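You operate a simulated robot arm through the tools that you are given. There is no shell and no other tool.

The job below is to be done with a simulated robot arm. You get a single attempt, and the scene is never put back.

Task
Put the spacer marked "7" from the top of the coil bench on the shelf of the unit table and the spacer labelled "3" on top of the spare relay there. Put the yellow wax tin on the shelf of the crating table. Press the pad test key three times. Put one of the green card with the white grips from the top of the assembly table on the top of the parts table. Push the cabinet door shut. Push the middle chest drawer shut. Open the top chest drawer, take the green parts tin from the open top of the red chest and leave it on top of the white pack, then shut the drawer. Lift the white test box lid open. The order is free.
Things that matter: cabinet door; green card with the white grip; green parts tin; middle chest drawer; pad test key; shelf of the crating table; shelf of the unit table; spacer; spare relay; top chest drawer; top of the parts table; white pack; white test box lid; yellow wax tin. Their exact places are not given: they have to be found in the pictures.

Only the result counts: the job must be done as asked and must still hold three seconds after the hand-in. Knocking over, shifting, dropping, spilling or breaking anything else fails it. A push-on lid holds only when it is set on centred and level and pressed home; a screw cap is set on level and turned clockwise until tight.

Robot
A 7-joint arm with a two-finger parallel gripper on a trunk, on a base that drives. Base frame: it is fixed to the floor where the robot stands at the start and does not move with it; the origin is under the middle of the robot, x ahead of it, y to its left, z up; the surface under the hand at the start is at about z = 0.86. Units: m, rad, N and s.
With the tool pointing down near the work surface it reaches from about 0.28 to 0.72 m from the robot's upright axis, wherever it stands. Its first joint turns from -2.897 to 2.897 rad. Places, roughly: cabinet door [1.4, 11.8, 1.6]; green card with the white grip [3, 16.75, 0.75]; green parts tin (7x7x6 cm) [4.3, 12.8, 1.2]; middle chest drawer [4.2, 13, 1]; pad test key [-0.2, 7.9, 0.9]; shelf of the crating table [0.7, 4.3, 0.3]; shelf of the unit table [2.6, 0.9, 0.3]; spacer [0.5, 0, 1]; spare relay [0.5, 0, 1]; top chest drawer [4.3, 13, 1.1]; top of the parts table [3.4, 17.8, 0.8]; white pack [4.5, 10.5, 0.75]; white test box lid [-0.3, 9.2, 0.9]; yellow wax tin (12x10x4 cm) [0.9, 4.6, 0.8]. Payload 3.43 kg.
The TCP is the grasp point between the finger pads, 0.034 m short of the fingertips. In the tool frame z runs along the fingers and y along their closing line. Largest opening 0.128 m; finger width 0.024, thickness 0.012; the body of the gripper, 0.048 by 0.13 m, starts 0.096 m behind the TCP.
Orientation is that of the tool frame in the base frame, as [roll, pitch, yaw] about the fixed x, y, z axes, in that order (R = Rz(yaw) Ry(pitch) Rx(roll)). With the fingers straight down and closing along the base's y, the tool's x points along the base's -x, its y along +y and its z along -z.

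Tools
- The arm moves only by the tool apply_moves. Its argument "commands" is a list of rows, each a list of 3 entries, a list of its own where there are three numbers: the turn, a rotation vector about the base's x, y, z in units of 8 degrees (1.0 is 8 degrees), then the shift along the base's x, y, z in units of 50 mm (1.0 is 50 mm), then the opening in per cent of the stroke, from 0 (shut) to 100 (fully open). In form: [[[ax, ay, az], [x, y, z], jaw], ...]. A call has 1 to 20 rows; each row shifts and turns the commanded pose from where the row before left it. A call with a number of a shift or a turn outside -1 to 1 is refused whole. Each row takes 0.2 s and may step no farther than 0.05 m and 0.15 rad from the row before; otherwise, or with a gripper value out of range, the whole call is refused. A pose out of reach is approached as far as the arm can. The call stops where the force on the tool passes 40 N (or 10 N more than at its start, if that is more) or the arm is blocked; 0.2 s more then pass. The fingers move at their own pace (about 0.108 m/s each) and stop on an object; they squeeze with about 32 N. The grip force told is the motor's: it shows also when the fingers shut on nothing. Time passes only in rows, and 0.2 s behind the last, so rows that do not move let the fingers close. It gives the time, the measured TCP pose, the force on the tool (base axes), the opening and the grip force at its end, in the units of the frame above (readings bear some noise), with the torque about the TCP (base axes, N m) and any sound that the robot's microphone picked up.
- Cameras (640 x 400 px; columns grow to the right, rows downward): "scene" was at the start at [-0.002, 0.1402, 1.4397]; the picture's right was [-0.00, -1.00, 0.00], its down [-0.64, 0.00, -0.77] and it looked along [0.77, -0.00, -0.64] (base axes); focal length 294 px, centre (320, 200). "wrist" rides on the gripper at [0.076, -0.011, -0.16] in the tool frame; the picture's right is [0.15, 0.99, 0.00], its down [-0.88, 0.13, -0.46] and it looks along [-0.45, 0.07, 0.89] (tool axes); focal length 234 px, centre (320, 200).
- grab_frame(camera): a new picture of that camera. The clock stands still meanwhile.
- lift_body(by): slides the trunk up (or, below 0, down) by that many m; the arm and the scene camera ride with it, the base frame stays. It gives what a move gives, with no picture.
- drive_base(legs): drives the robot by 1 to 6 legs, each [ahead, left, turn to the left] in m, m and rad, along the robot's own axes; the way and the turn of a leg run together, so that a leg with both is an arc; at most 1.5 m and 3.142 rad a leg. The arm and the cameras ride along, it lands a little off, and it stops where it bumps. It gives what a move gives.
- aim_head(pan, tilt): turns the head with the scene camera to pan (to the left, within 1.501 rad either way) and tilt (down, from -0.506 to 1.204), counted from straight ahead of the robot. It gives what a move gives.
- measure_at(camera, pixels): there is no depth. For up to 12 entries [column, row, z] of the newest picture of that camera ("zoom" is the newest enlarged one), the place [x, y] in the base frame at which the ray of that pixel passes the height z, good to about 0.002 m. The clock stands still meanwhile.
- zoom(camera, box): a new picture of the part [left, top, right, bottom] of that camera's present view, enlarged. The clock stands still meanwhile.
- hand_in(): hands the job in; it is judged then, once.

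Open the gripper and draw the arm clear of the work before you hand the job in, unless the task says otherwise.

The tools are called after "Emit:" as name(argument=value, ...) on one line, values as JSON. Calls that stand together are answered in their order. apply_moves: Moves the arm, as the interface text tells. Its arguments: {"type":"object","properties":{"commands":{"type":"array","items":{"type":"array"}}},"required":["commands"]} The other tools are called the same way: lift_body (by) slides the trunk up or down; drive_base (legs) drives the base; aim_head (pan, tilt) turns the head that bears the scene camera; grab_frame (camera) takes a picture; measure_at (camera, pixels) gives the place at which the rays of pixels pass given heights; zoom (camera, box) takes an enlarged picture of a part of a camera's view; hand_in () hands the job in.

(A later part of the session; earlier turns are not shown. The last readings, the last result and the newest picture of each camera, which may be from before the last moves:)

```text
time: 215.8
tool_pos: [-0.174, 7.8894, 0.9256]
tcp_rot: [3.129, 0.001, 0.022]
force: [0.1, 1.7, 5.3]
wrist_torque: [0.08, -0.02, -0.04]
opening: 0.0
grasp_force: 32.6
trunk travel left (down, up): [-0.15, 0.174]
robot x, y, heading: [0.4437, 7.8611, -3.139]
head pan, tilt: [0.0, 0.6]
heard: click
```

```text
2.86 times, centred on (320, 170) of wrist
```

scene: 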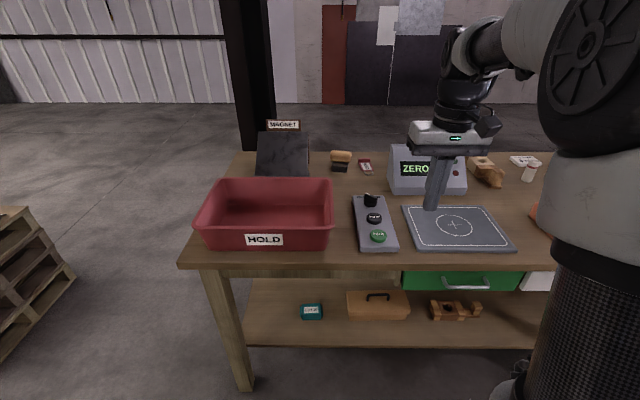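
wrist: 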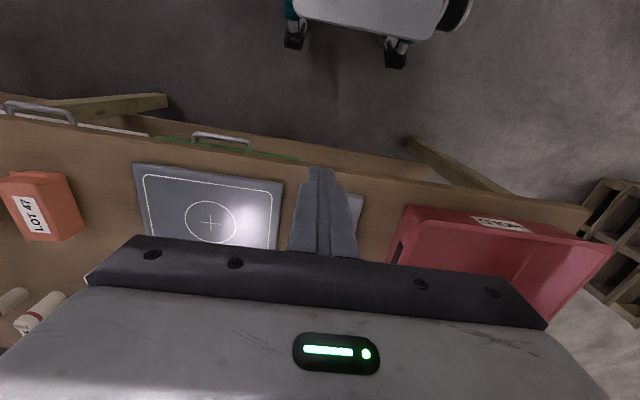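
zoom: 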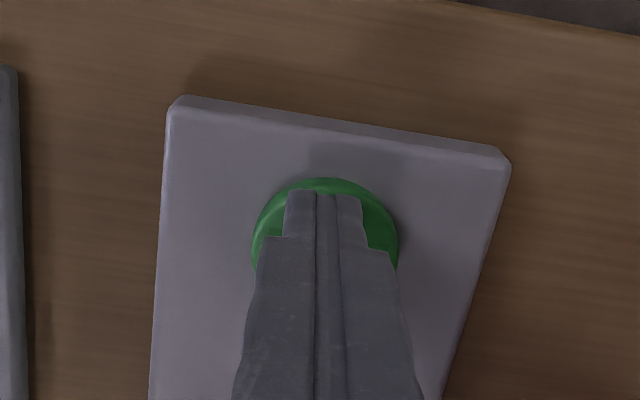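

A click was heard: first press. I rise and look at the meter's display.

Emit:
apply_moves(commands=[[[0, 0, 0], [0, 0, 0.3], 0], [[0, 0, 0], [0, 0, 0.1], 0], [[0, 0, 0], [0, 0, 0], 0]])

Emit:
zoom(camera="scene", box=[380, 140, 480, 220])

```text
time: 216.6
tool_pos: [-0.1753, 7.8898, 0.9448]
tcp_rot: [3.129, -0.001, 0.023]
force: [0.8, 0.4, 0.1]
wrist_torque: [-0.02, -0.01, 0.04]
opening: 0.0
grasp_force: 32.0
trunk travel left (down, up): [-0.15, 0.174]
robot x, y, heading: [0.4461, 7.8649, -3.136]
head pan, tilt: [0.0, 0.6]
```

```text
5.00 times, centred on (430, 180) of scene
```

zoom: 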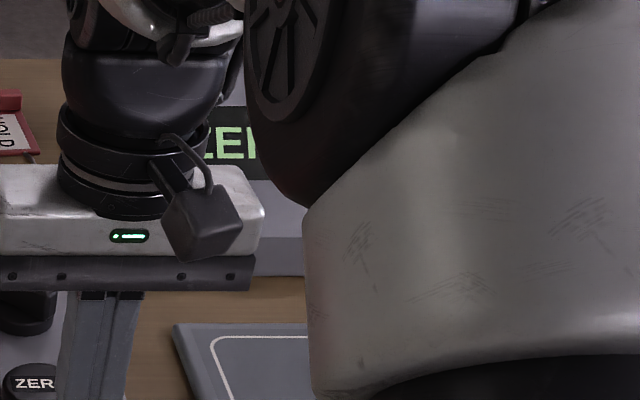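

The display still starts "ZER…". I press a second time.

Emit:
apply_moves(commands=[[[0, 0, 0], [0, 0, -0.28], 0], [[0, 0, 0], [0, 0, -0.06], 0], [[0, 0, 0], [0, 0, -0.04], 0], [[0, 0, 0], [0, 0, 0], 0]])

```text
time: 217.6
tool_pos: [-0.1757, 7.8872, 0.9257]
tcp_rot: [3.13, -0.002, 0.021]
force: [1.5, -0.9, 1.8]
wrist_torque: [0.0, -0.07, 0.0]
opening: 0.0
grasp_force: 31.7
trunk travel left (down, up): [-0.15, 0.174]
robot x, y, heading: [0.4434, 7.8651, -3.143]
head pan, tilt: [0.0, 0.6]
heard: click
```

Second click. I rise and move the hand aside briefly to read the full display.

Emit:
apply_moves(commands=[[[0, 0, 0], [0, 0, 0.4], 0], [[0, 0, 0], [0, 0, 0.9], 0], [[0, 0, 0], [0, 0, 0.9], 0], [[0, 0, 0], [0, 0, 0.9], 0], [[0, 0, 0], [0.9, 0, 0], 0], [[0, 0, 0], [0.9, 0, 0], 0], [[0, 0, 0], [0.9, 0, 0], 0], [[0, 0, 0], [0, 0, 0], 0]])

Emit:
grab_frame(camera="scene")

Emit:
zoom(camera="scene", box=[340, 130, 500, 230])

```text
time: 219.3
tool_pos: [-0.0391, 7.8875, 1.0793]
tcp_rot: [3.13, -0.002, 0.021]
force: [0.0, 0.6, 1.1]
wrist_torque: [0.0, 0.0, 0.0]
opening: 0.0001
grasp_force: 32.1
trunk travel left (down, up): [-0.15, 0.174]
robot x, y, heading: [0.4447, 7.8636, -3.135]
head pan, tilt: [0.0, 0.6]
```

```text
taken
```

scene: 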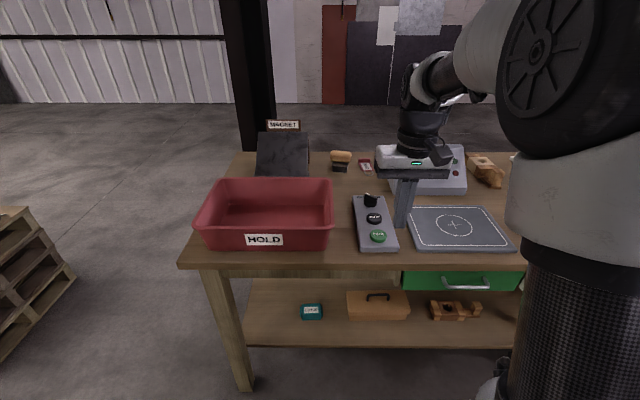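

```text
4.00 times, centred on (420, 180) of scene
```

zoom: 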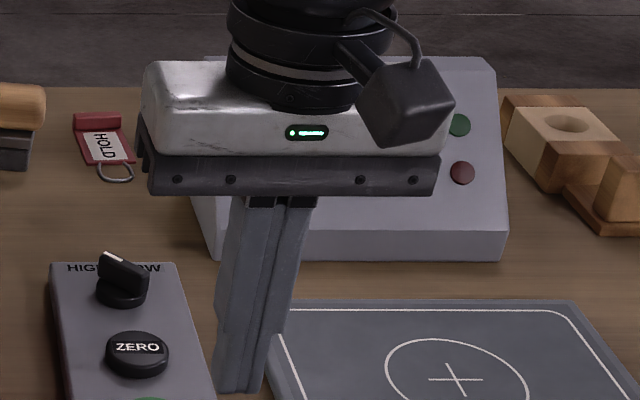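

The hand hides the display; I shift it to the left by 0.2 m.

Emit:
apply_moves(commands=[[[0, 0, 0], [0.2, -0.9, 0.2], 0], [[0, 0, 0], [0.2, -0.9, 0.2], 0], [[0, 0, 0], [0, -0.9, 0], 0], [[0, 0, 0], [0, -0.9, 0], 0], [[0, 0, 0], [0, 0, 0], 0]])

Emit:
zoom(camera="scene", box=[340, 130, 500, 250])

```text
time: 220.6
tool_pos: [-0.0204, 7.7052, 1.1018]
tcp_rot: [3.13, -0.002, 0.021]
force: [-0.3, 0.1, 0.0]
wrist_torque: [0.01, -0.02, 0.04]
opening: 0.0
grasp_force: 31.8
trunk travel left (down, up): [-0.15, 0.174]
robot x, y, heading: [0.4461, 7.8674, -3.133]
head pan, tilt: [0.0, 0.6]
```

```text
3.33 times, centred on (420, 190) of scene
```

zoom: 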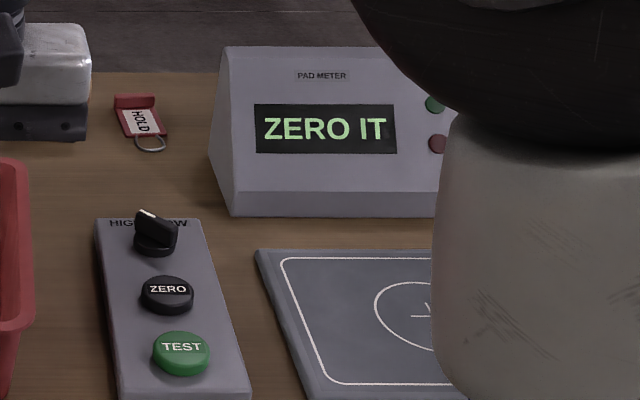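

The display stays "ZERO IT" regardless; the task only asks for three presses. I return over the key for the third press.

Emit:
apply_moves(commands=[[[0, 0, 0], [-0.2, 0.9, -0.2], 0], [[0, 0, 0], [-0.2, 0.9, -0.2], 0], [[0, 0, 0], [0, 0.9, 0], 0], [[0, 0, 0], [0, 0.95, 0], 0], [[0, 0, 0], [-0.9, 0, 0], 0], [[0, 0, 0], [-0.9, 0, 0], 0], [[0, 0, 0], [-0.9, 0, 0], 0], [[0, 0, 0], [0, 0, -0.9], 0], [[0, 0, 0], [0, 0, -0.9], 0], [[0, 0, 0], [0, 0, -0.9], 0], [[0, 0, 0], [0, 0, 0], 0]])

Emit:
zoom(camera="wrist", box=[240, 100, 400, 240])

```text
time: 222.9
tool_pos: [-0.1722, 7.8895, 0.9455]
tcp_rot: [3.129, -0.003, 0.022]
force: [0.4, 0.0, 0.1]
wrist_torque: [0.01, 0.0, 0.01]
opening: 0.0001
grasp_force: 31.9
trunk travel left (down, up): [-0.15, 0.174]
robot x, y, heading: [0.4438, 7.8621, -3.136]
head pan, tilt: [0.0, 0.6]
```

```text
2.86 times, centred on (320, 170) of wrist
```

zoom: 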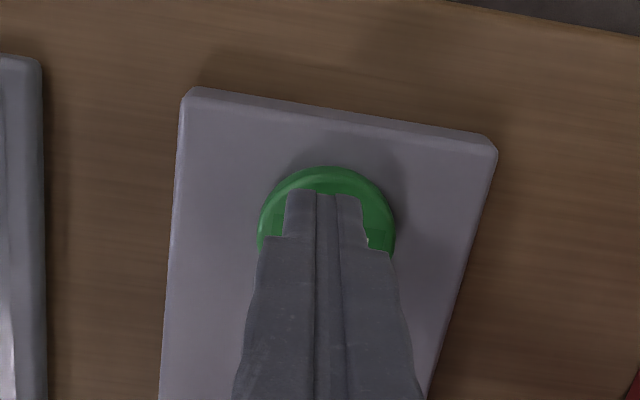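

Centred over the key; third press.

Emit:
apply_moves(commands=[[[0, 0, 0], [0, 0, -0.28], 0], [[0, 0, 0], [0, 0, -0.06], 0], [[0, 0, 0], [0, 0, -0.05], 0], [[0, 0, 0], [0, 0, 0], 0]])

```text
time: 223.9
tool_pos: [-0.1737, 7.8893, 0.9261]
tcp_rot: [3.13, 0.0, 0.023]
force: [0.0, -2.1, 2.5]
wrist_torque: [-0.07, 0.01, -0.01]
opening: 0.0
grasp_force: 31.9
trunk travel left (down, up): [-0.15, 0.174]
robot x, y, heading: [0.4459, 7.862, -3.131]
head pan, tilt: [0.0, 0.6]
heard: click
```

Third click heard. I rise clear, pull the hand back and drive sideways toward the white test box at y≈9.2.

Emit:
apply_moves(commands=[[[0, 0, 0], [0, 0, 0.4], 0], [[0, 0, 0], [0, 0, 0.9], 0], [[0, 0, 0], [0, 0, 0.9], 0], [[0, 0, 0], [0, 0, 0.9], 0], [[0, 0, 0], [0.9, 0, 0.2], 0], [[0, 0, 0], [0.9, 0, 0.2], 0], [[0, 0, 0], [0.9, 0, 0.2], 0], [[0, 0, 0], [0, 0, 0], 0]])

Emit:
drive_base(legs=[[-0.1, 0, 0], [0, -1.25, 0]])

Emit:
grab_frame(camera="scene")

```text
time: 225.8
tool_pos: [-0.038, 7.8948, 1.1103]
tcp_rot: [3.13, 0.0, 0.023]
force: [0.8, -0.5, -0.3]
wrist_torque: [-0.01, -0.03, 0.0]
opening: 0.0
grasp_force: 32.5
trunk travel left (down, up): [-0.15, 0.174]
robot x, y, heading: [0.4453, 7.8615, -3.136]
head pan, tilt: [0.0, 0.6]
```

```text
time: 238.8
tool_pos: [0.0392, 9.1367, 1.1093]
tcp_rot: [3.131, -0.003, 0.052]
force: [-0.1, -0.5, -0.1]
wrist_torque: [-0.01, -0.03, -0.02]
opening: 0.0001
grasp_force: 32.0
trunk travel left (down, up): [-0.15, 0.174]
robot x, y, heading: [0.5177, 9.1246, -3.103]
head pan, tilt: [0.0, 0.6]
```

```text
taken
```

scene: 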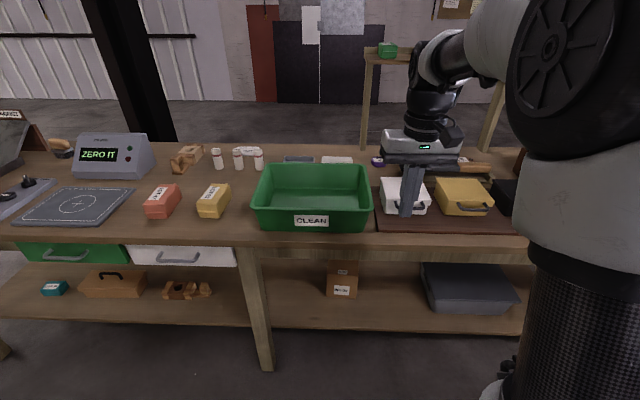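

The white test box is at (403,195), partly hidden. I swing the hand left and zoom.

Emit:
apply_moves(commands=[[[0, 0, 0], [0.3, -0.9, 0.2], 0], [[0, 0, 0], [0.3, -0.9, 0.2], 0], [[0, 0, 0], [0.2, -0.9, 0.2], 0], [[0, 0, 0], [0, -0.9, 0], 0], [[0, 0, 0], [0, -0.9, 0], 0], [[0, 0, 0], [0, 0, 0], 0]])

Emit:
grab_frame(camera="scene")

Emit:
zoom(camera="scene", box=[360, 140, 520, 240])

```text
time: 240.2
tool_pos: [0.0746, 8.9116, 1.1402]
tcp_rot: [3.128, -0.001, 0.052]
force: [0.3, -0.5, -0.2]
wrist_torque: [0.0, -0.02, 0.01]
opening: 0.0
grasp_force: 32.0
trunk travel left (down, up): [-0.15, 0.174]
robot x, y, heading: [0.5231, 9.1195, -3.102]
head pan, tilt: [0.0, 0.6]
```

```text
taken
```

scene: 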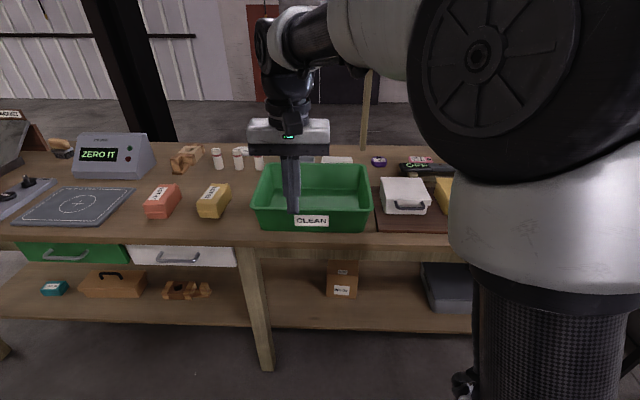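

```text
4.00 times, centred on (440, 190) of scene
```

zoom: 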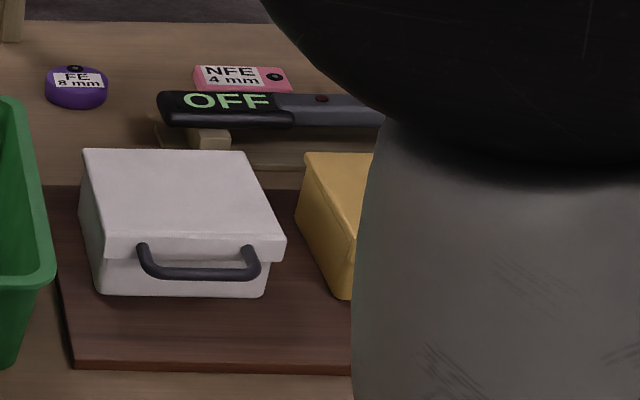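

The white box has a hinged lid with a black front handle. I shift the base right for a clearer view.

Emit:
drive_base(legs=[[0, -0.3, -0.035]])

Emit:
aim_head(pan=0.0, tilt=0.75)

Emit:
grab_frame(camera="scene")

Emit:
grab_frame(camera="wrist")

```text
time: 243.7
tool_pos: [0.0624, 9.2311, 1.1399]
tcp_rot: [3.13, -0.002, 0.007]
force: [1.1, 0.0, -0.5]
wrist_torque: [0.01, -0.02, -0.04]
opening: 0.0
grasp_force: 31.6
trunk travel left (down, up): [-0.15, 0.174]
robot x, y, heading: [0.5191, 9.4228, 3.134]
head pan, tilt: [0.0, 0.6]
```

```text
time: 244.4
tool_pos: [0.0626, 9.2324, 1.1401]
tcp_rot: [3.13, -0.002, 0.008]
force: [0.5, 0.4, -0.2]
wrist_torque: [0.01, 0.02, -0.01]
opening: 0.0001
grasp_force: 31.9
trunk travel left (down, up): [-0.15, 0.174]
robot x, y, heading: [0.5175, 9.4187, 3.133]
head pan, tilt: [0.0, 0.75]
```

```text
taken
```

scene: 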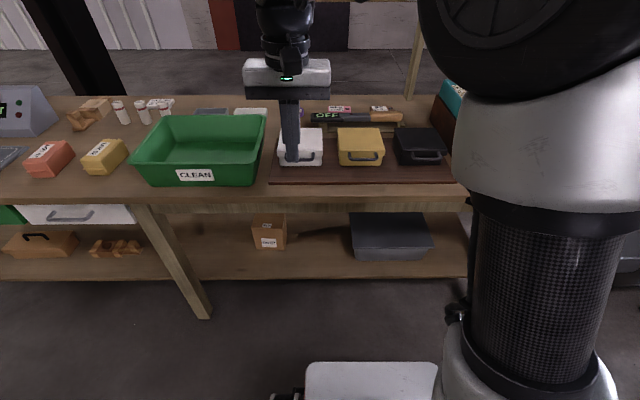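

```text
taken
```

wrist: 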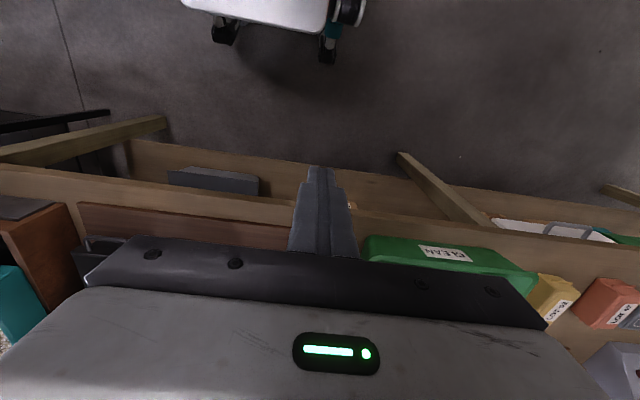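

Three boxes stand on the board: white (300,147), yellow, black. I move the hand right to uncover the white one and zoom.

Emit:
apply_moves(commands=[[[0, 0, 0], [0, 0.9, 0], 0], [[0, 0, 0], [0, 0.9, 0], 0], [[0, 0, 0], [0, 0.9, 0], 0], [[0, 0, 0], [0, 0.9, 0], 0], [[0, 0, 0], [0, 0, 0], 0]])

Emit:
zoom(camera="scene", box=[255, 95, 355, 185])

```text
time: 245.6
tool_pos: [0.0603, 9.4101, 1.1382]
tcp_rot: [3.131, -0.001, 0.007]
force: [-0.5, 0.1, 0.3]
wrist_torque: [0.0, 0.0, -0.01]
opening: 0.0
grasp_force: 32.3
trunk travel left (down, up): [-0.15, 0.174]
robot x, y, heading: [0.5191, 9.4202, 3.139]
head pan, tilt: [0.0, 0.75]
```

```text
4.44 times, centred on (305, 140) of scene
```

zoom: 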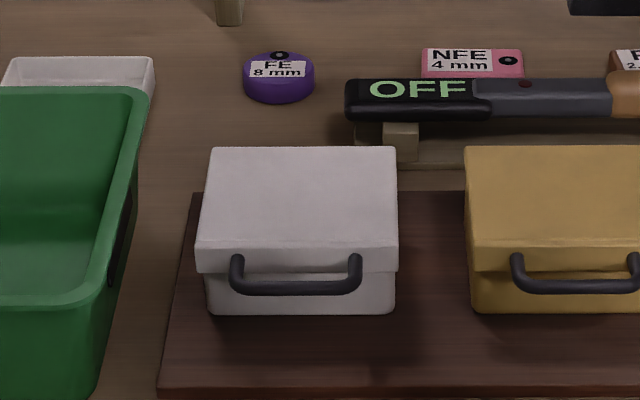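

I measure the box's features at several heights.

Emit:
measure_at(camera="zoom", pixels=[[210, 313, 0.87], [393, 313, 0.87], [300, 390, 0.86], [198, 245, 0.93], [397, 245, 0.93], [198, 245, 0.94], [300, 248, 0.95], [212, 148, 0.93], [396, 147, 0.93], [240, 290, 0.91], [352, 290, 0.91], [296, 288, 0.92]])

Emit:
measure_at(camera="zoom", pixels=[[300, 272, 0.92], [300, 272, 0.91], [300, 313, 0.88], [300, 248, 0.93], [300, 148, 0.93], [300, 148, 0.94], [236, 262, 0.92], [356, 262, 0.92]])

```text
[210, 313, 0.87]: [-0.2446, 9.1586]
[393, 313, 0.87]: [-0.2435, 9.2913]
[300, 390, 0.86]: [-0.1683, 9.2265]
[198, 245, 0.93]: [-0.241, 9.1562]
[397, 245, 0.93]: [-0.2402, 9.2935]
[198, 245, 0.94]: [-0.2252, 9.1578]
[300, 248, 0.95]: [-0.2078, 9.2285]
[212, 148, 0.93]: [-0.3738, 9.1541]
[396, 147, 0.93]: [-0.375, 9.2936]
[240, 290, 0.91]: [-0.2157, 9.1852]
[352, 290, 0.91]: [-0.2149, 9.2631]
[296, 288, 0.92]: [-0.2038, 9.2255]
```

```text
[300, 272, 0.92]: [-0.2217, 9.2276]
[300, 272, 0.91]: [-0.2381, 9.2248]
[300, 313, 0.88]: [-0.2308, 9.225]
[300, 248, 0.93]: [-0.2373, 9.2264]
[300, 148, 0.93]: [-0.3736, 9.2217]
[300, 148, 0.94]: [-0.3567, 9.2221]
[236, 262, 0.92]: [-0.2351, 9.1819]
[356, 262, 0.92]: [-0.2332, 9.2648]
```

Box: y 9.156–9.292, front x≈-0.24, lid top z≈0.93, hinge at rear x≈-0.374; the handle bar runs along y at about (-0.206, 9.224, 0.918). I'll grip the bar from the front with jaws in the vertical plane and swing the lid; first I drive nearer.

Emit:
apply_moves(commands=[[[0, 0, 0], [0.6, 0, 0.6], 0], [[0, 0, 0], [0.6, 0, 0.6], 0], [[0, 0, 0], [0, 0, 0], 0]])

Emit:
drive_base(legs=[[0.19, 0.12, 0]])

Emit:
apply_moves(commands=[[[0, 0, 1], [0, 0, 0], 30], [[0, 0, 1], [0, 0, 0], 30], [[0, 0, 1], [0, 0, 0], 30], [[0, 0, 1], [0, 0, 0], 30], [[0, 0, 1], [0, 0, 0], 30], [[0, 0, 1], [0, 0, 0], 30], [[0, 0, 1], [0, 0, 0], 30], [[0, 0, 1], [0, 0, 0], 30], [[0, 0, 1], [0, 0, 0], 30], [[0, 0, 1], [0, 0, 0], 30], [[0, 0, 1], [0, 0, 0], 30], [[0, 0, 0], [0, 0, 0], 30]])

Emit:
grab_frame(camera="scene")

```text
time: 246.4
tool_pos: [0.1222, 9.4097, 1.1995]
tcp_rot: [3.13, -0.003, 0.008]
force: [-0.8, -0.6, 0.2]
wrist_torque: [0.02, 0.02, 0.04]
opening: 0.0
grasp_force: 32.0
trunk travel left (down, up): [-0.15, 0.174]
robot x, y, heading: [0.5173, 9.4175, 3.137]
head pan, tilt: [0.0, 0.75]
```

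```text
time: 248.2
tool_pos: [-0.0684, 9.2952, 1.1994]
tcp_rot: [3.13, -0.002, 0.001]
force: [0.6, 0.4, 0.0]
wrist_torque: [-0.01, 0.03, 0.03]
opening: 0.0002
grasp_force: 31.7
trunk travel left (down, up): [-0.15, 0.174]
robot x, y, heading: [0.3294, 9.3029, 3.123]
head pan, tilt: [0.0, 0.75]
```

```text
time: 250.8
tool_pos: [-0.0697, 9.2965, 1.1993]
tcp_rot: [3.129, -0.003, 1.538]
force: [-0.7, 0.7, 0.3]
wrist_torque: [0.01, 0.0, -0.01]
opening: 0.0385
grasp_force: 0.0
trunk travel left (down, up): [-0.15, 0.174]
robot x, y, heading: [0.3277, 9.3021, 3.125]
head pan, tilt: [0.0, 0.75]
```

```text
taken
```

scene: 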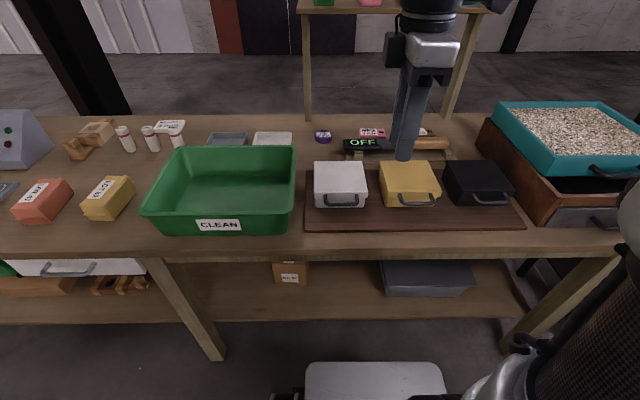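

The wrist turned fine. I re-measure the white box's handle from this closer view.

Emit:
zoom(camera="scene", box=[300, 150, 380, 220])

Emit:
measure_at(camera="zoom", pixels=[[325, 290, 0.9], [325, 290, 0.91], [325, 290, 0.92], [325, 290, 0.93], [225, 330, 0.87], [430, 328, 0.87], [330, 260, 0.93], [330, 100, 0.93]])

```text
5.71 times, centred on (340, 185) of scene
```

zoom: 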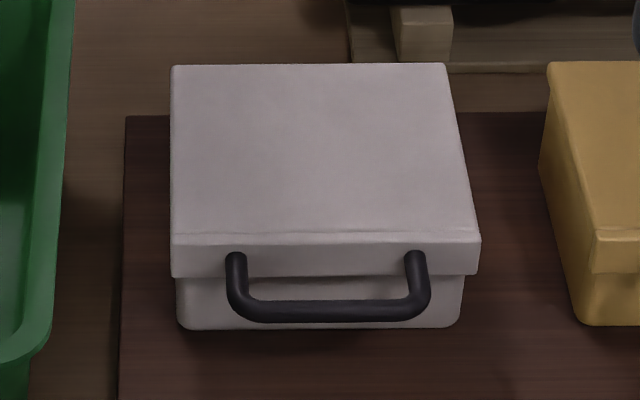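

```text
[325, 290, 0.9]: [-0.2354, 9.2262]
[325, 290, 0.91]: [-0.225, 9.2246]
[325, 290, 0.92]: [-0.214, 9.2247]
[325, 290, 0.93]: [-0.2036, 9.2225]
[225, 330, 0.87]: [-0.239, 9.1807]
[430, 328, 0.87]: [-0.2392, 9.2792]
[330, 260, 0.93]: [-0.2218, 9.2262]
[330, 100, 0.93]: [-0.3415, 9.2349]
```

Emit:
measure_at(camera="zoom", pixels=[[325, 311, 0.9], [325, 311, 0.91], [325, 311, 0.92], [325, 311, 0.93], [330, 328, 0.87], [330, 240, 0.93], [330, 240, 0.92], [330, 66, 0.93], [330, 66, 0.92], [330, 277, 0.91], [236, 258, 0.92], [414, 258, 0.92]])

```text
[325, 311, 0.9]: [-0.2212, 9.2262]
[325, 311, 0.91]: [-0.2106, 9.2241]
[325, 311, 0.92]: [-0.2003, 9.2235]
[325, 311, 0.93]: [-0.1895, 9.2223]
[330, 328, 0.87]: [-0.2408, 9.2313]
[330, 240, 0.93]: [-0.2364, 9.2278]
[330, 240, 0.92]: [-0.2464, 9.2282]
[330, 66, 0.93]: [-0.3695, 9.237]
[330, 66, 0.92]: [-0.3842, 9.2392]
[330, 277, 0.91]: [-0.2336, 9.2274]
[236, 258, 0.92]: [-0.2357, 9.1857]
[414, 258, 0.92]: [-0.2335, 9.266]
```

Bar at about (-0.20, 9.2245, 0.92). I align yaw, move above the box and tilt the tool 65° so it points forward and down.

Emit:
apply_moves(commands=[[[0, 0, 0.24], [-0.6, -0.72, 0], 25], [[0, 0, 0], [-0.6, -0.72, 0], 25], [[0, 1, 0], [-0.6, 0, 0], 25], [[0, 1, 0], [0, 0, 0], 25], [[0, 1, 0], [0, 0, 0], 25], [[0, 1, 0], [0, 0, 0], 25], [[0, 1, 0], [0, 0, 0], 25], [[0, 1, 0], [0, 0, 0], 25], [[0, 1, 0], [0, 0, 0], 25], [[0, 1, 0], [0, 0, 0], 25], [[0, 0, 0], [0, 0, 0], 25]])

Emit:
grab_frame(camera="scene")

Emit:
grab_frame(camera="wrist")

```text
time: 253.2
tool_pos: [-0.1607, 9.1597, 1.1438]
tcp_rot: [-2.167, 0.063, 1.707]
force: [-0.1, -0.6, -0.3]
wrist_torque: [0.02, 0.03, -0.03]
opening: 0.032
grasp_force: 0.0
trunk travel left (down, up): [-0.15, 0.174]
robot x, y, heading: [0.3265, 9.3021, 3.125]
head pan, tilt: [0.0, 0.75]
stopped in row 11: the arm was blocked; the commanded pose is now the measured one
```

```text
taken
```

scene: 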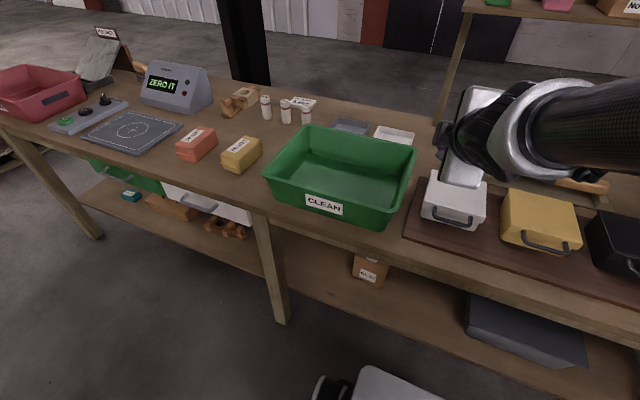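

```text
taken
```

wrist: 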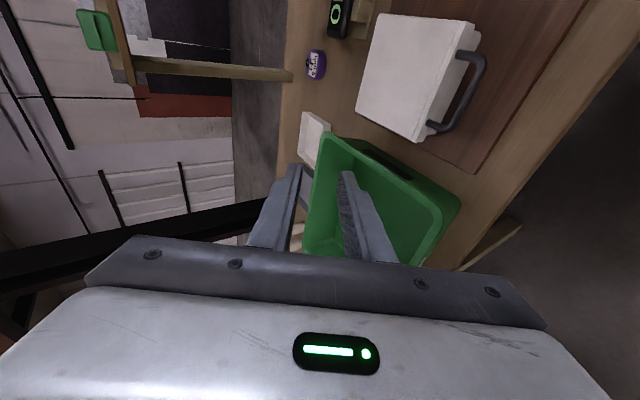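

The arm was blocked (likely the elbow against the head, the view has shifted). I reverse the tilt in steps and move the hand forward to free it.

Emit:
apply_moves(commands=[[[0, -1, 0], [0, 0.3, 0.2], 25], [[0, -1, 0], [0, 0.3, 0.2], 25], [[0, -1, 0], [0, 0.3, 0.2], 25], [[0, -1, 0], [0, 0.3, 0.2], 25], [[0, 0, 0], [0, 0, 0], 25]])

Emit:
grab_frame(camera="scene")

```text
time: 254.4
tool_pos: [-0.1607, 9.2215, 1.1889]
tcp_rot: [-2.636, 0.11, 1.643]
force: [0.4, 0.4, 0.0]
wrist_torque: [0.0, 0.02, 0.03]
opening: 0.0322
grasp_force: 0.0
out of reach, approached as far as the arm can: row 1
trunk travel left (down, up): [-0.15, 0.174]
robot x, y, heading: [0.3252, 9.3047, 3.119]
head pan, tilt: [0.0, 0.75]
```

```text
taken
```

scene: 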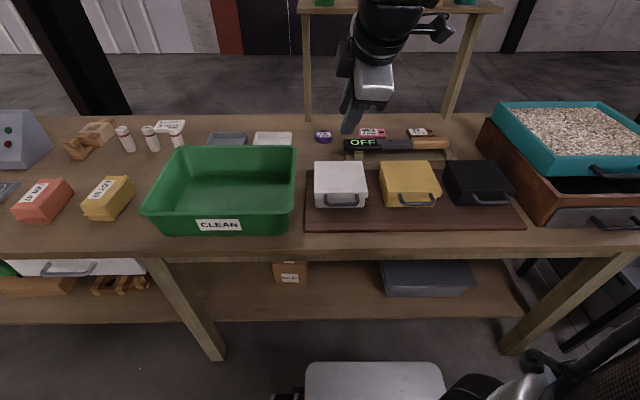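

The view is back to normal and nothing on the table moved. New plan: tool pointing down with jaws closing along x, gripping the bar by the fingertips and swinging it on its arc. I restore the tool to vertical.

Emit:
apply_moves(commands=[[[0.245, -0.89, 0], [0.3, 0, 0.3], 25], [[0.245, -0.89, 0], [0.3, 0, 0.3], 25], [[0.245, -0.89, 0], [0.3, 0, 0], 25], [[0.245, -0.89, 0], [0, 0, 0], 25], [[0, 0, 0], [0, 0, 0], 25]])

```text
time: 255.6
tool_pos: [-0.1157, 9.2203, 1.2182]
tcp_rot: [-3.141, 0.0, 1.616]
force: [-0.2, -0.4, 0.0]
wrist_torque: [0.01, -0.03, 0.0]
opening: 0.0319
grasp_force: 0.0
trunk travel left (down, up): [-0.15, 0.174]
robot x, y, heading: [0.3314, 9.2999, 3.128]
head pan, tilt: [0.0, 0.75]
```

Tool is vertical again. I correct yaw, raise the trunk 0.12 m for reach, drive 3 cm closer, then view with the wrist camera.

Emit:
lift_body(by=0.12)

Emit:
drive_base(legs=[[0.035, 0.0, 0.01]])

Emit:
apply_moves(commands=[[[0, 0, -0.32], [0, 0, -0.9], 25], [[0, 0, 0], [0, 0, -0.9], 25], [[0, 0, 0], [0, 0, -0.9], 25], [[0, 0, 0], [0, 0, -0.9], 25], [[0, 0, 0], [0, 0, -0.9], 25], [[0, 0, 0], [0, 0, 0], 25]])

Emit:
grab_frame(camera="wrist")

Emit:
grab_frame(camera="scene")

```text
time: 257.1
tool_pos: [-0.1158, 9.2202, 1.3391]
tcp_rot: [-3.139, 0.0, 1.614]
force: [-0.6, 1.1, -0.3]
wrist_torque: [0.0, 0.01, 0.0]
opening: 0.0319
grasp_force: 0.0
trunk travel left (down, up): [-0.27, 0.054]
robot x, y, heading: [0.3285, 9.3007, 3.125]
head pan, tilt: [0.0, 0.75]
```

```text
time: 257.9
tool_pos: [-0.151, 9.2172, 1.3387]
tcp_rot: [-3.139, -0.001, 1.625]
force: [0.1, 0.4, 0.0]
wrist_torque: [0.02, -0.05, -0.03]
opening: 0.0319
grasp_force: 0.1
trunk travel left (down, up): [-0.27, 0.054]
robot x, y, heading: [0.2927, 9.3042, 3.137]
head pan, tilt: [0.0, 0.75]
```

```text
time: 259.3
tool_pos: [-0.1532, 9.216, 1.1153]
tcp_rot: [-3.14, 0.0, 1.581]
force: [0.6, 0.1, 0.1]
wrist_torque: [-0.01, 0.01, 0.01]
opening: 0.0319
grasp_force: 0.1
trunk travel left (down, up): [-0.27, 0.054]
robot x, y, heading: [0.2917, 9.3027, 3.137]
head pan, tilt: [0.0, 0.75]
```

```text
taken
```

wrist: 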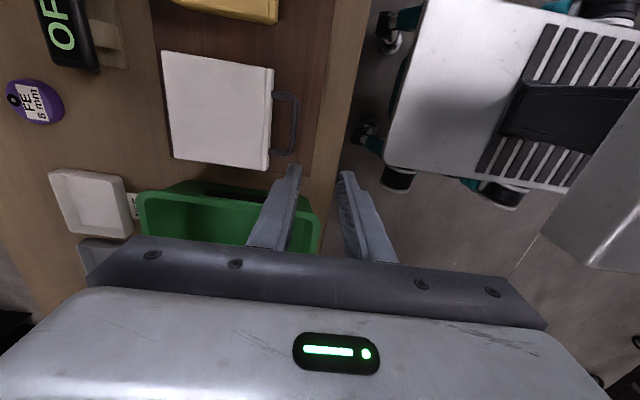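

```text
taken
```

scene: 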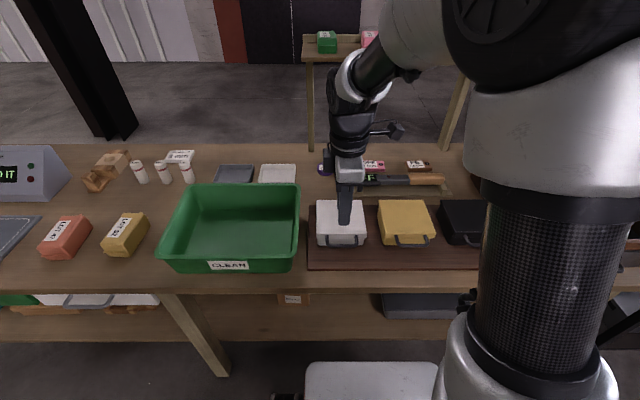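

The wrist view shows the handle bar at (292,122). I zoom and measure it.

Emit:
zoom(camera="wrist", box=[240, 80, 320, 170])

Emit:
measure_at(camera="wrist", pixels=[[294, 125, 0.92], [294, 125, 0.91], [294, 125, 0.93], [271, 120, 0.93], [165, 105, 0.93], [275, 95, 0.92], [272, 150, 0.92]])

```text
4.44 times, centred on (280, 125) of wrist
```

zoom: 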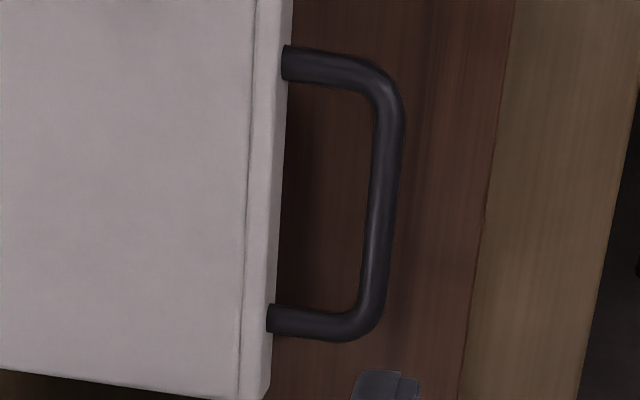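

```text
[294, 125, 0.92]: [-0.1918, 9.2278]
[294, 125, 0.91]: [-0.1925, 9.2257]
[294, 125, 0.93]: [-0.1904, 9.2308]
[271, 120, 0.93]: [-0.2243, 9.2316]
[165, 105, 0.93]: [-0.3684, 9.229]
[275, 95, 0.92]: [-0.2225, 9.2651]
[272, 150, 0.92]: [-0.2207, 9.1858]
```

Three views agree on the bar at (-0.191, 9.227, 0.9285). I set a 26 mm opening, centre over it at z≈1.0 and check.

Emit:
apply_moves(commands=[[[0, 0, 0], [-0.76, 0.22, 0], 20], [[0, 0, 0], [0, 0, -0.8], 20], [[0, 0, 0], [0, 0, -0.8], 20], [[0, 0, 0], [0, 0, -0.7], 20], [[0, 0, 0], [0, 0, 0], 20]])

Emit:
zoom(camera="wrist", box=[200, 60, 440, 260])

Emit:
zoom(camera="scene", box=[300, 180, 400, 260])

```text
time: 260.5
tool_pos: [-0.1883, 9.2299, 1.0009]
tcp_rot: [-3.141, -0.001, 1.581]
force: [-0.7, 0.6, 0.4]
wrist_torque: [0.01, 0.0, -0.02]
opening: 0.0256
grasp_force: 0.1
trunk travel left (down, up): [-0.27, 0.054]
robot x, y, heading: [0.2944, 9.3042, 3.136]
head pan, tilt: [0.0, 0.75]
```

```text
2.00 times, centred on (320, 160) of wrist
```

zoom: 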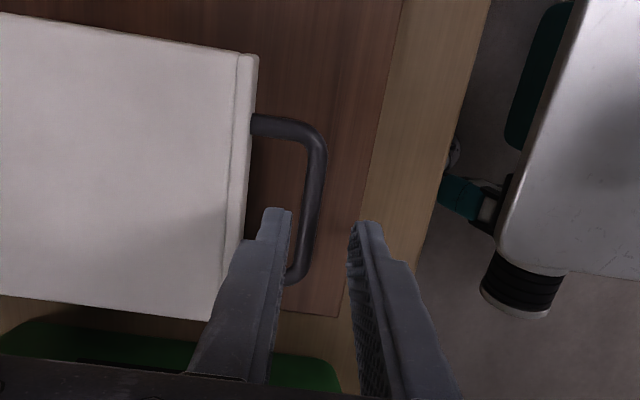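

```text
5.00 times, centred on (350, 220) of scene
```

zoom: 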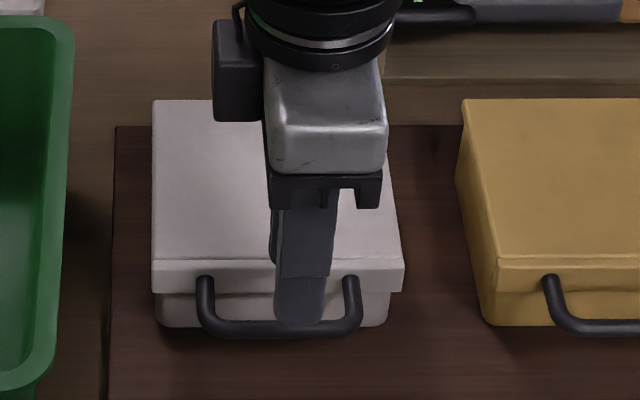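

Emit:
zoom(camera="wrist", box=[240, 80, 400, 200])

Emit:
measure_at(camera="wrist", pixels=[[316.5, 155, 0.9285], [314, 170, 0.9285], [318, 140, 0.9285], [287, 150, 0.93], [280, 118, 0.9285], [305, 197, 0.9285]])

```text
3.33 times, centred on (320, 140) of wrist
```

zoom: 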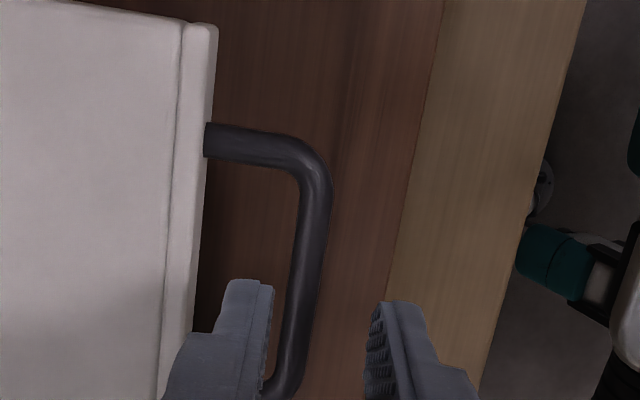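

```text
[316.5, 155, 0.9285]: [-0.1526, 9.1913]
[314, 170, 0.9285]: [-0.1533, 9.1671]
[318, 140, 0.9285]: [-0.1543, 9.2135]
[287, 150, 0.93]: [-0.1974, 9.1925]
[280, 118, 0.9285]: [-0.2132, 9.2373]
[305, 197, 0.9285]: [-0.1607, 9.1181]
```

I measure on the newest zoom itself: bar centreline (312,240), lid edge (200,240).

Emit:
measure_at(camera="zoom", pixels=[[312, 240, 0.9285], [300, 320, 0.9285], [318, 200, 0.9285], [312, 240, 0.92], [200, 240, 0.93], [255, 145, 0.9285], [275, 380, 0.9285]])

```text
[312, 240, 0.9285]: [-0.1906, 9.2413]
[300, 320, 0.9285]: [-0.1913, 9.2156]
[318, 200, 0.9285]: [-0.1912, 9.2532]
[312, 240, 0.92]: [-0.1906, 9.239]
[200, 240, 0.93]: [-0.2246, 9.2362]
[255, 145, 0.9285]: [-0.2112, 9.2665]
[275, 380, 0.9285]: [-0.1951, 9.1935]
```

Bar x = -0.191 confirmed. I descend to TCP z≈0.951 and close on it.

Emit:
apply_moves(commands=[[[0, 0, 0], [-0.05, -0.05, -0.5], 20], [[0, 0, 0], [0, 0, -0.3], 20], [[0, 0, 0], [0, 0, -0.2], 20], [[0, 0, 0], [0, 0, 0], 0], [[0, 0, 0], [0, 0, 0], 0], [[0, 0, 0], [0, 0, 0], 0]])

Emit:
zoom(camera="wrist", box=[240, 80, 400, 200])

Emit:
zoom(camera="scene", box=[300, 180, 400, 260])

```text
time: 261.9
tool_pos: [-0.1939, 9.2261, 0.9482]
tcp_rot: [-3.137, 0.0, 1.582]
force: [-12.7, -0.7, 0.1]
wrist_torque: [0.16, 0.3, 0.47]
opening: 0.0093
grasp_force: 42.2
trunk travel left (down, up): [-0.27, 0.054]
robot x, y, heading: [0.2933, 9.3004, 3.138]
head pan, tilt: [0.0, 0.75]
```

```text
3.33 times, centred on (320, 140) of wrist
```

zoom: 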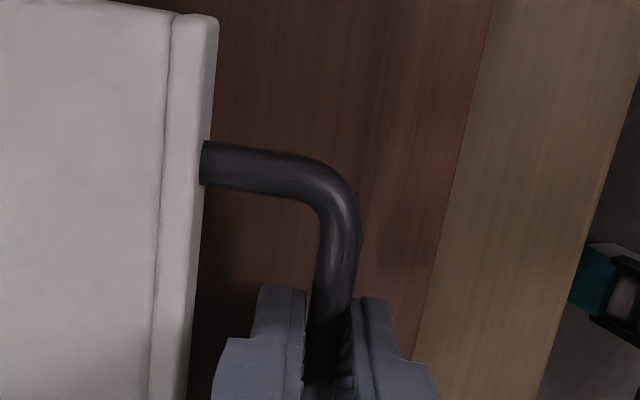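

```text
5.00 times, centred on (350, 220) of scene
```

zoom: 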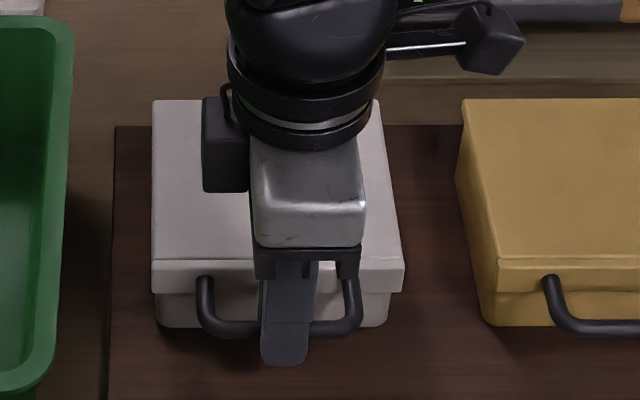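

The bar is held (9 mm). I start lifting along the hinge arc: first ~24°.

Emit:
apply_moves(commands=[[[0, 0, 0], [-0.05, 0, 0.1], 0], [[0, 0, 0], [-0.072, 0, 0.45], 0], [[0, 0, 0], [-0.14, 0, 0.48], 0], [[0, 0, 0], [-0.208, 0, 0.456], 0], [[0, 0, 0], [0, 0, 0], 0]])

Emit:
grab_frame(camera="scene")

Emit:
grab_frame(camera="wrist")

```text
time: 263.1
tool_pos: [-0.2096, 9.2236, 1.0243]
tcp_rot: [3.141, 0.0, 1.581]
force: [21.0, 0.9, 9.0]
wrist_torque: [0.0, -0.59, 0.32]
opening: 0.0091
grasp_force: 43.6
trunk travel left (down, up): [-0.27, 0.054]
robot x, y, heading: [0.291, 9.3009, 3.135]
head pan, tilt: [0.0, 0.75]
```

```text
taken
```

scene: 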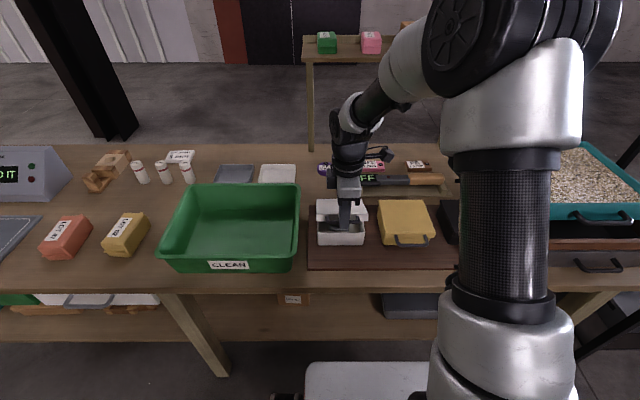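

```text
taken
```

wrist: 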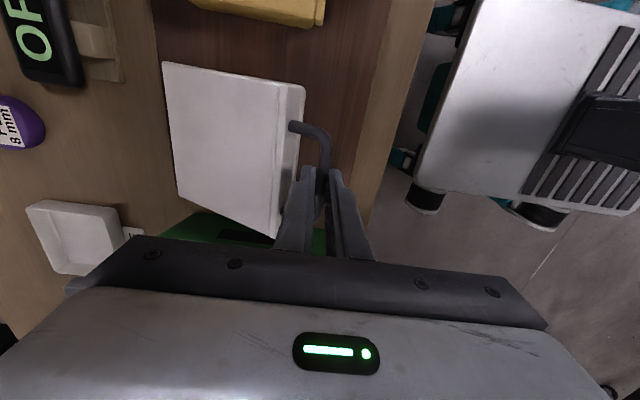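

The lid is opening; the arc fits a hinge at about (-0.374, z 0.93). I continue ~24° more with a small x correction.

Emit:
apply_moves(commands=[[[0, 0, 0], [-0.15, 0, 0.438], 0], [[0, 0, 0], [-0.304, 0, 0.402], 0], [[0, 0, 0], [-0.354, 0, 0.354], 0], [[0, 0, 0], [0, 0, 0], 0]])

Emit:
grab_frame(camera="wrist")

```text
time: 264.1
tool_pos: [-0.2562, 9.2241, 1.0828]
tcp_rot: [-3.138, 0.001, 1.578]
force: [-7.6, 5.5, -8.5]
wrist_torque: [-0.03, 0.27, 0.11]
opening: 0.0093
grasp_force: 43.4
trunk travel left (down, up): [-0.27, 0.054]
robot x, y, heading: [0.2925, 9.3033, 3.14]
head pan, tilt: [0.0, 0.75]
```

```text
taken
```

wrist: 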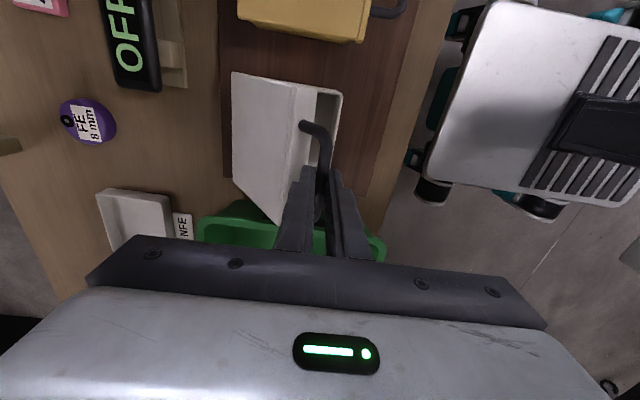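

Around 49° now, forces low. Next three arc steps.

Emit:
apply_moves(commands=[[[0, 0, 0], [-0.402, 0, 0.304], 0], [[0, 0, 0], [-0.438, 0, 0.242], 0], [[0, 0, 0], [-0.47, 0, 0.18], 0], [[0, 0, 0], [0, 0, 0], 0]])

Emit:
grab_frame(camera="wrist")

```text
time: 265.1
tool_pos: [-0.32, 9.2244, 1.1186]
tcp_rot: [-3.139, -0.001, 1.579]
force: [-0.8, 8.6, -3.4]
wrist_torque: [0.11, 0.04, -0.19]
opening: 0.0092
grasp_force: 43.6
trunk travel left (down, up): [-0.27, 0.054]
robot x, y, heading: [0.2957, 9.2998, 3.137]
head pan, tilt: [0.0, 0.75]
```

```text
taken
```

wrist: 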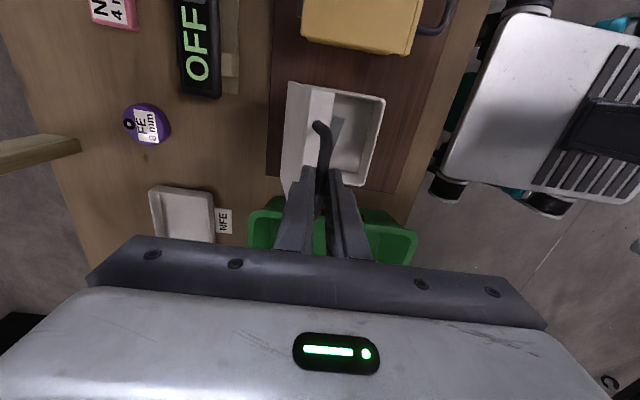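

About 73°. Continue past vertical.

Emit:
apply_moves(commands=[[[0, 0, 0], [-0.488, 0, 0.114], 0], [[0, 0, 0], [-0.5, 0, 0.044], 0], [[0, 0, 0], [-0.45, 0, -0.02], 0], [[0, 0, 0], [0, 0, 0], 0]])

Emit:
grab_frame(camera="wrist")

Emit:
grab_frame(camera="scene")

```text
time: 266.1
tool_pos: [-0.3916, 9.2247, 1.1237]
tcp_rot: [-3.141, 0.002, 1.58]
force: [-0.2, 1.6, -1.9]
wrist_torque: [-0.16, 0.01, -0.64]
opening: 0.0093
grasp_force: 43.8
trunk travel left (down, up): [-0.27, 0.054]
robot x, y, heading: [0.2922, 9.3053, 3.134]
head pan, tilt: [0.0, 0.75]
```

```text
taken
```

wrist: 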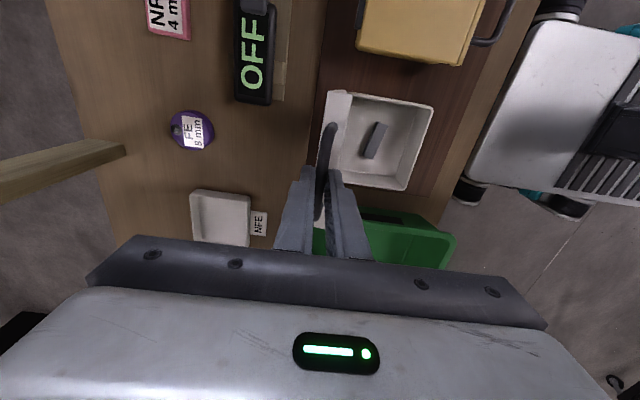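

```text
taken
```

scene: 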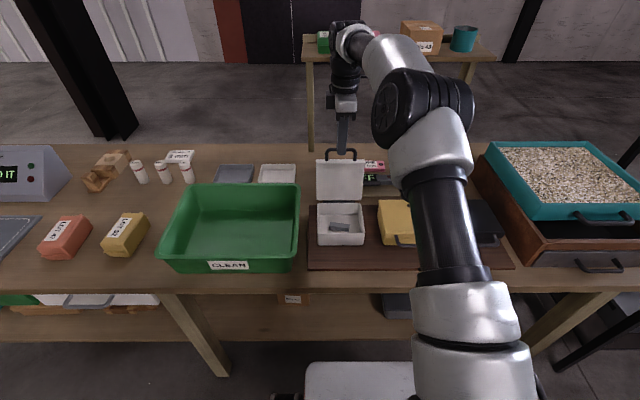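

The lid is just past vertical. I go ~10° further, watching the force.

Emit:
apply_moves(commands=[[[0, 0, 0], [-0.3, 0, -0.05], 0], [[0, 0, 0], [-0.3, 0, -0.08], 0], [[0, 0, 0], [0, 0, 0], 0]])

Emit:
zoom(camera="scene", box=[290, 130, 400, 250])

```text
time: 266.9
tool_pos: [-0.4174, 9.2259, 1.1188]
tcp_rot: [-3.141, -0.001, 1.581]
force: [-0.4, -4.8, 0.7]
wrist_torque: [-0.01, -0.01, -0.83]
opening: 0.0094
grasp_force: 43.4
out of reach, approached as far as the arm can: row 2
trunk travel left (down, up): [-0.27, 0.054]
robot x, y, heading: [0.2967, 9.3007, 3.14]
head pan, tilt: [0.0, 0.75]
```

```text
3.33 times, centred on (345, 190) of scene
```

zoom: 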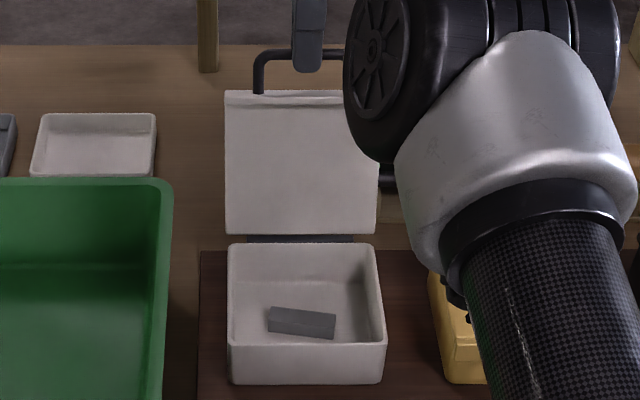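

Lid is at about 104°. I open the fingers and rise straight up, then check that it stays.

Emit:
apply_moves(commands=[[[0, 0, 0], [0, 0, 0], 25], [[0, 0, 0], [0, 0, 0], 25], [[0, 0, 0], [0, 0, 0.4], 25], [[0, 0, 0], [0.2, 0, 0.8], 25], [[0, 0, 0], [0.4, 0, 0.6], 25], [[0, 0, 0], [0.8, 0, 0], 25], [[0, 0, 0], [0.8, 0, 0], 25], [[0, 0, 0], [0.8, 0, 0], 25], [[0, 0, 0], [0, 0, 0], 25]])

Emit:
grab_frame(camera="scene")

```text
time: 268.9
tool_pos: [-0.2597, 9.2264, 1.2057]
tcp_rot: [-3.14, -0.001, 1.579]
force: [0.6, 0.4, 0.9]
wrist_torque: [-0.02, 0.0, 0.0]
opening: 0.0321
grasp_force: 0.0
out of reach, approached as far as the arm can: row 3, 4
trunk travel left (down, up): [-0.27, 0.054]
robot x, y, heading: [0.2847, 9.3019, 3.134]
head pan, tilt: [0.0, 0.75]
```

```text
taken
```

scene: 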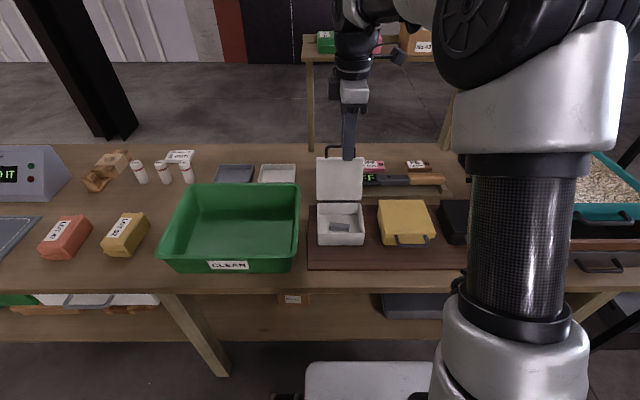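

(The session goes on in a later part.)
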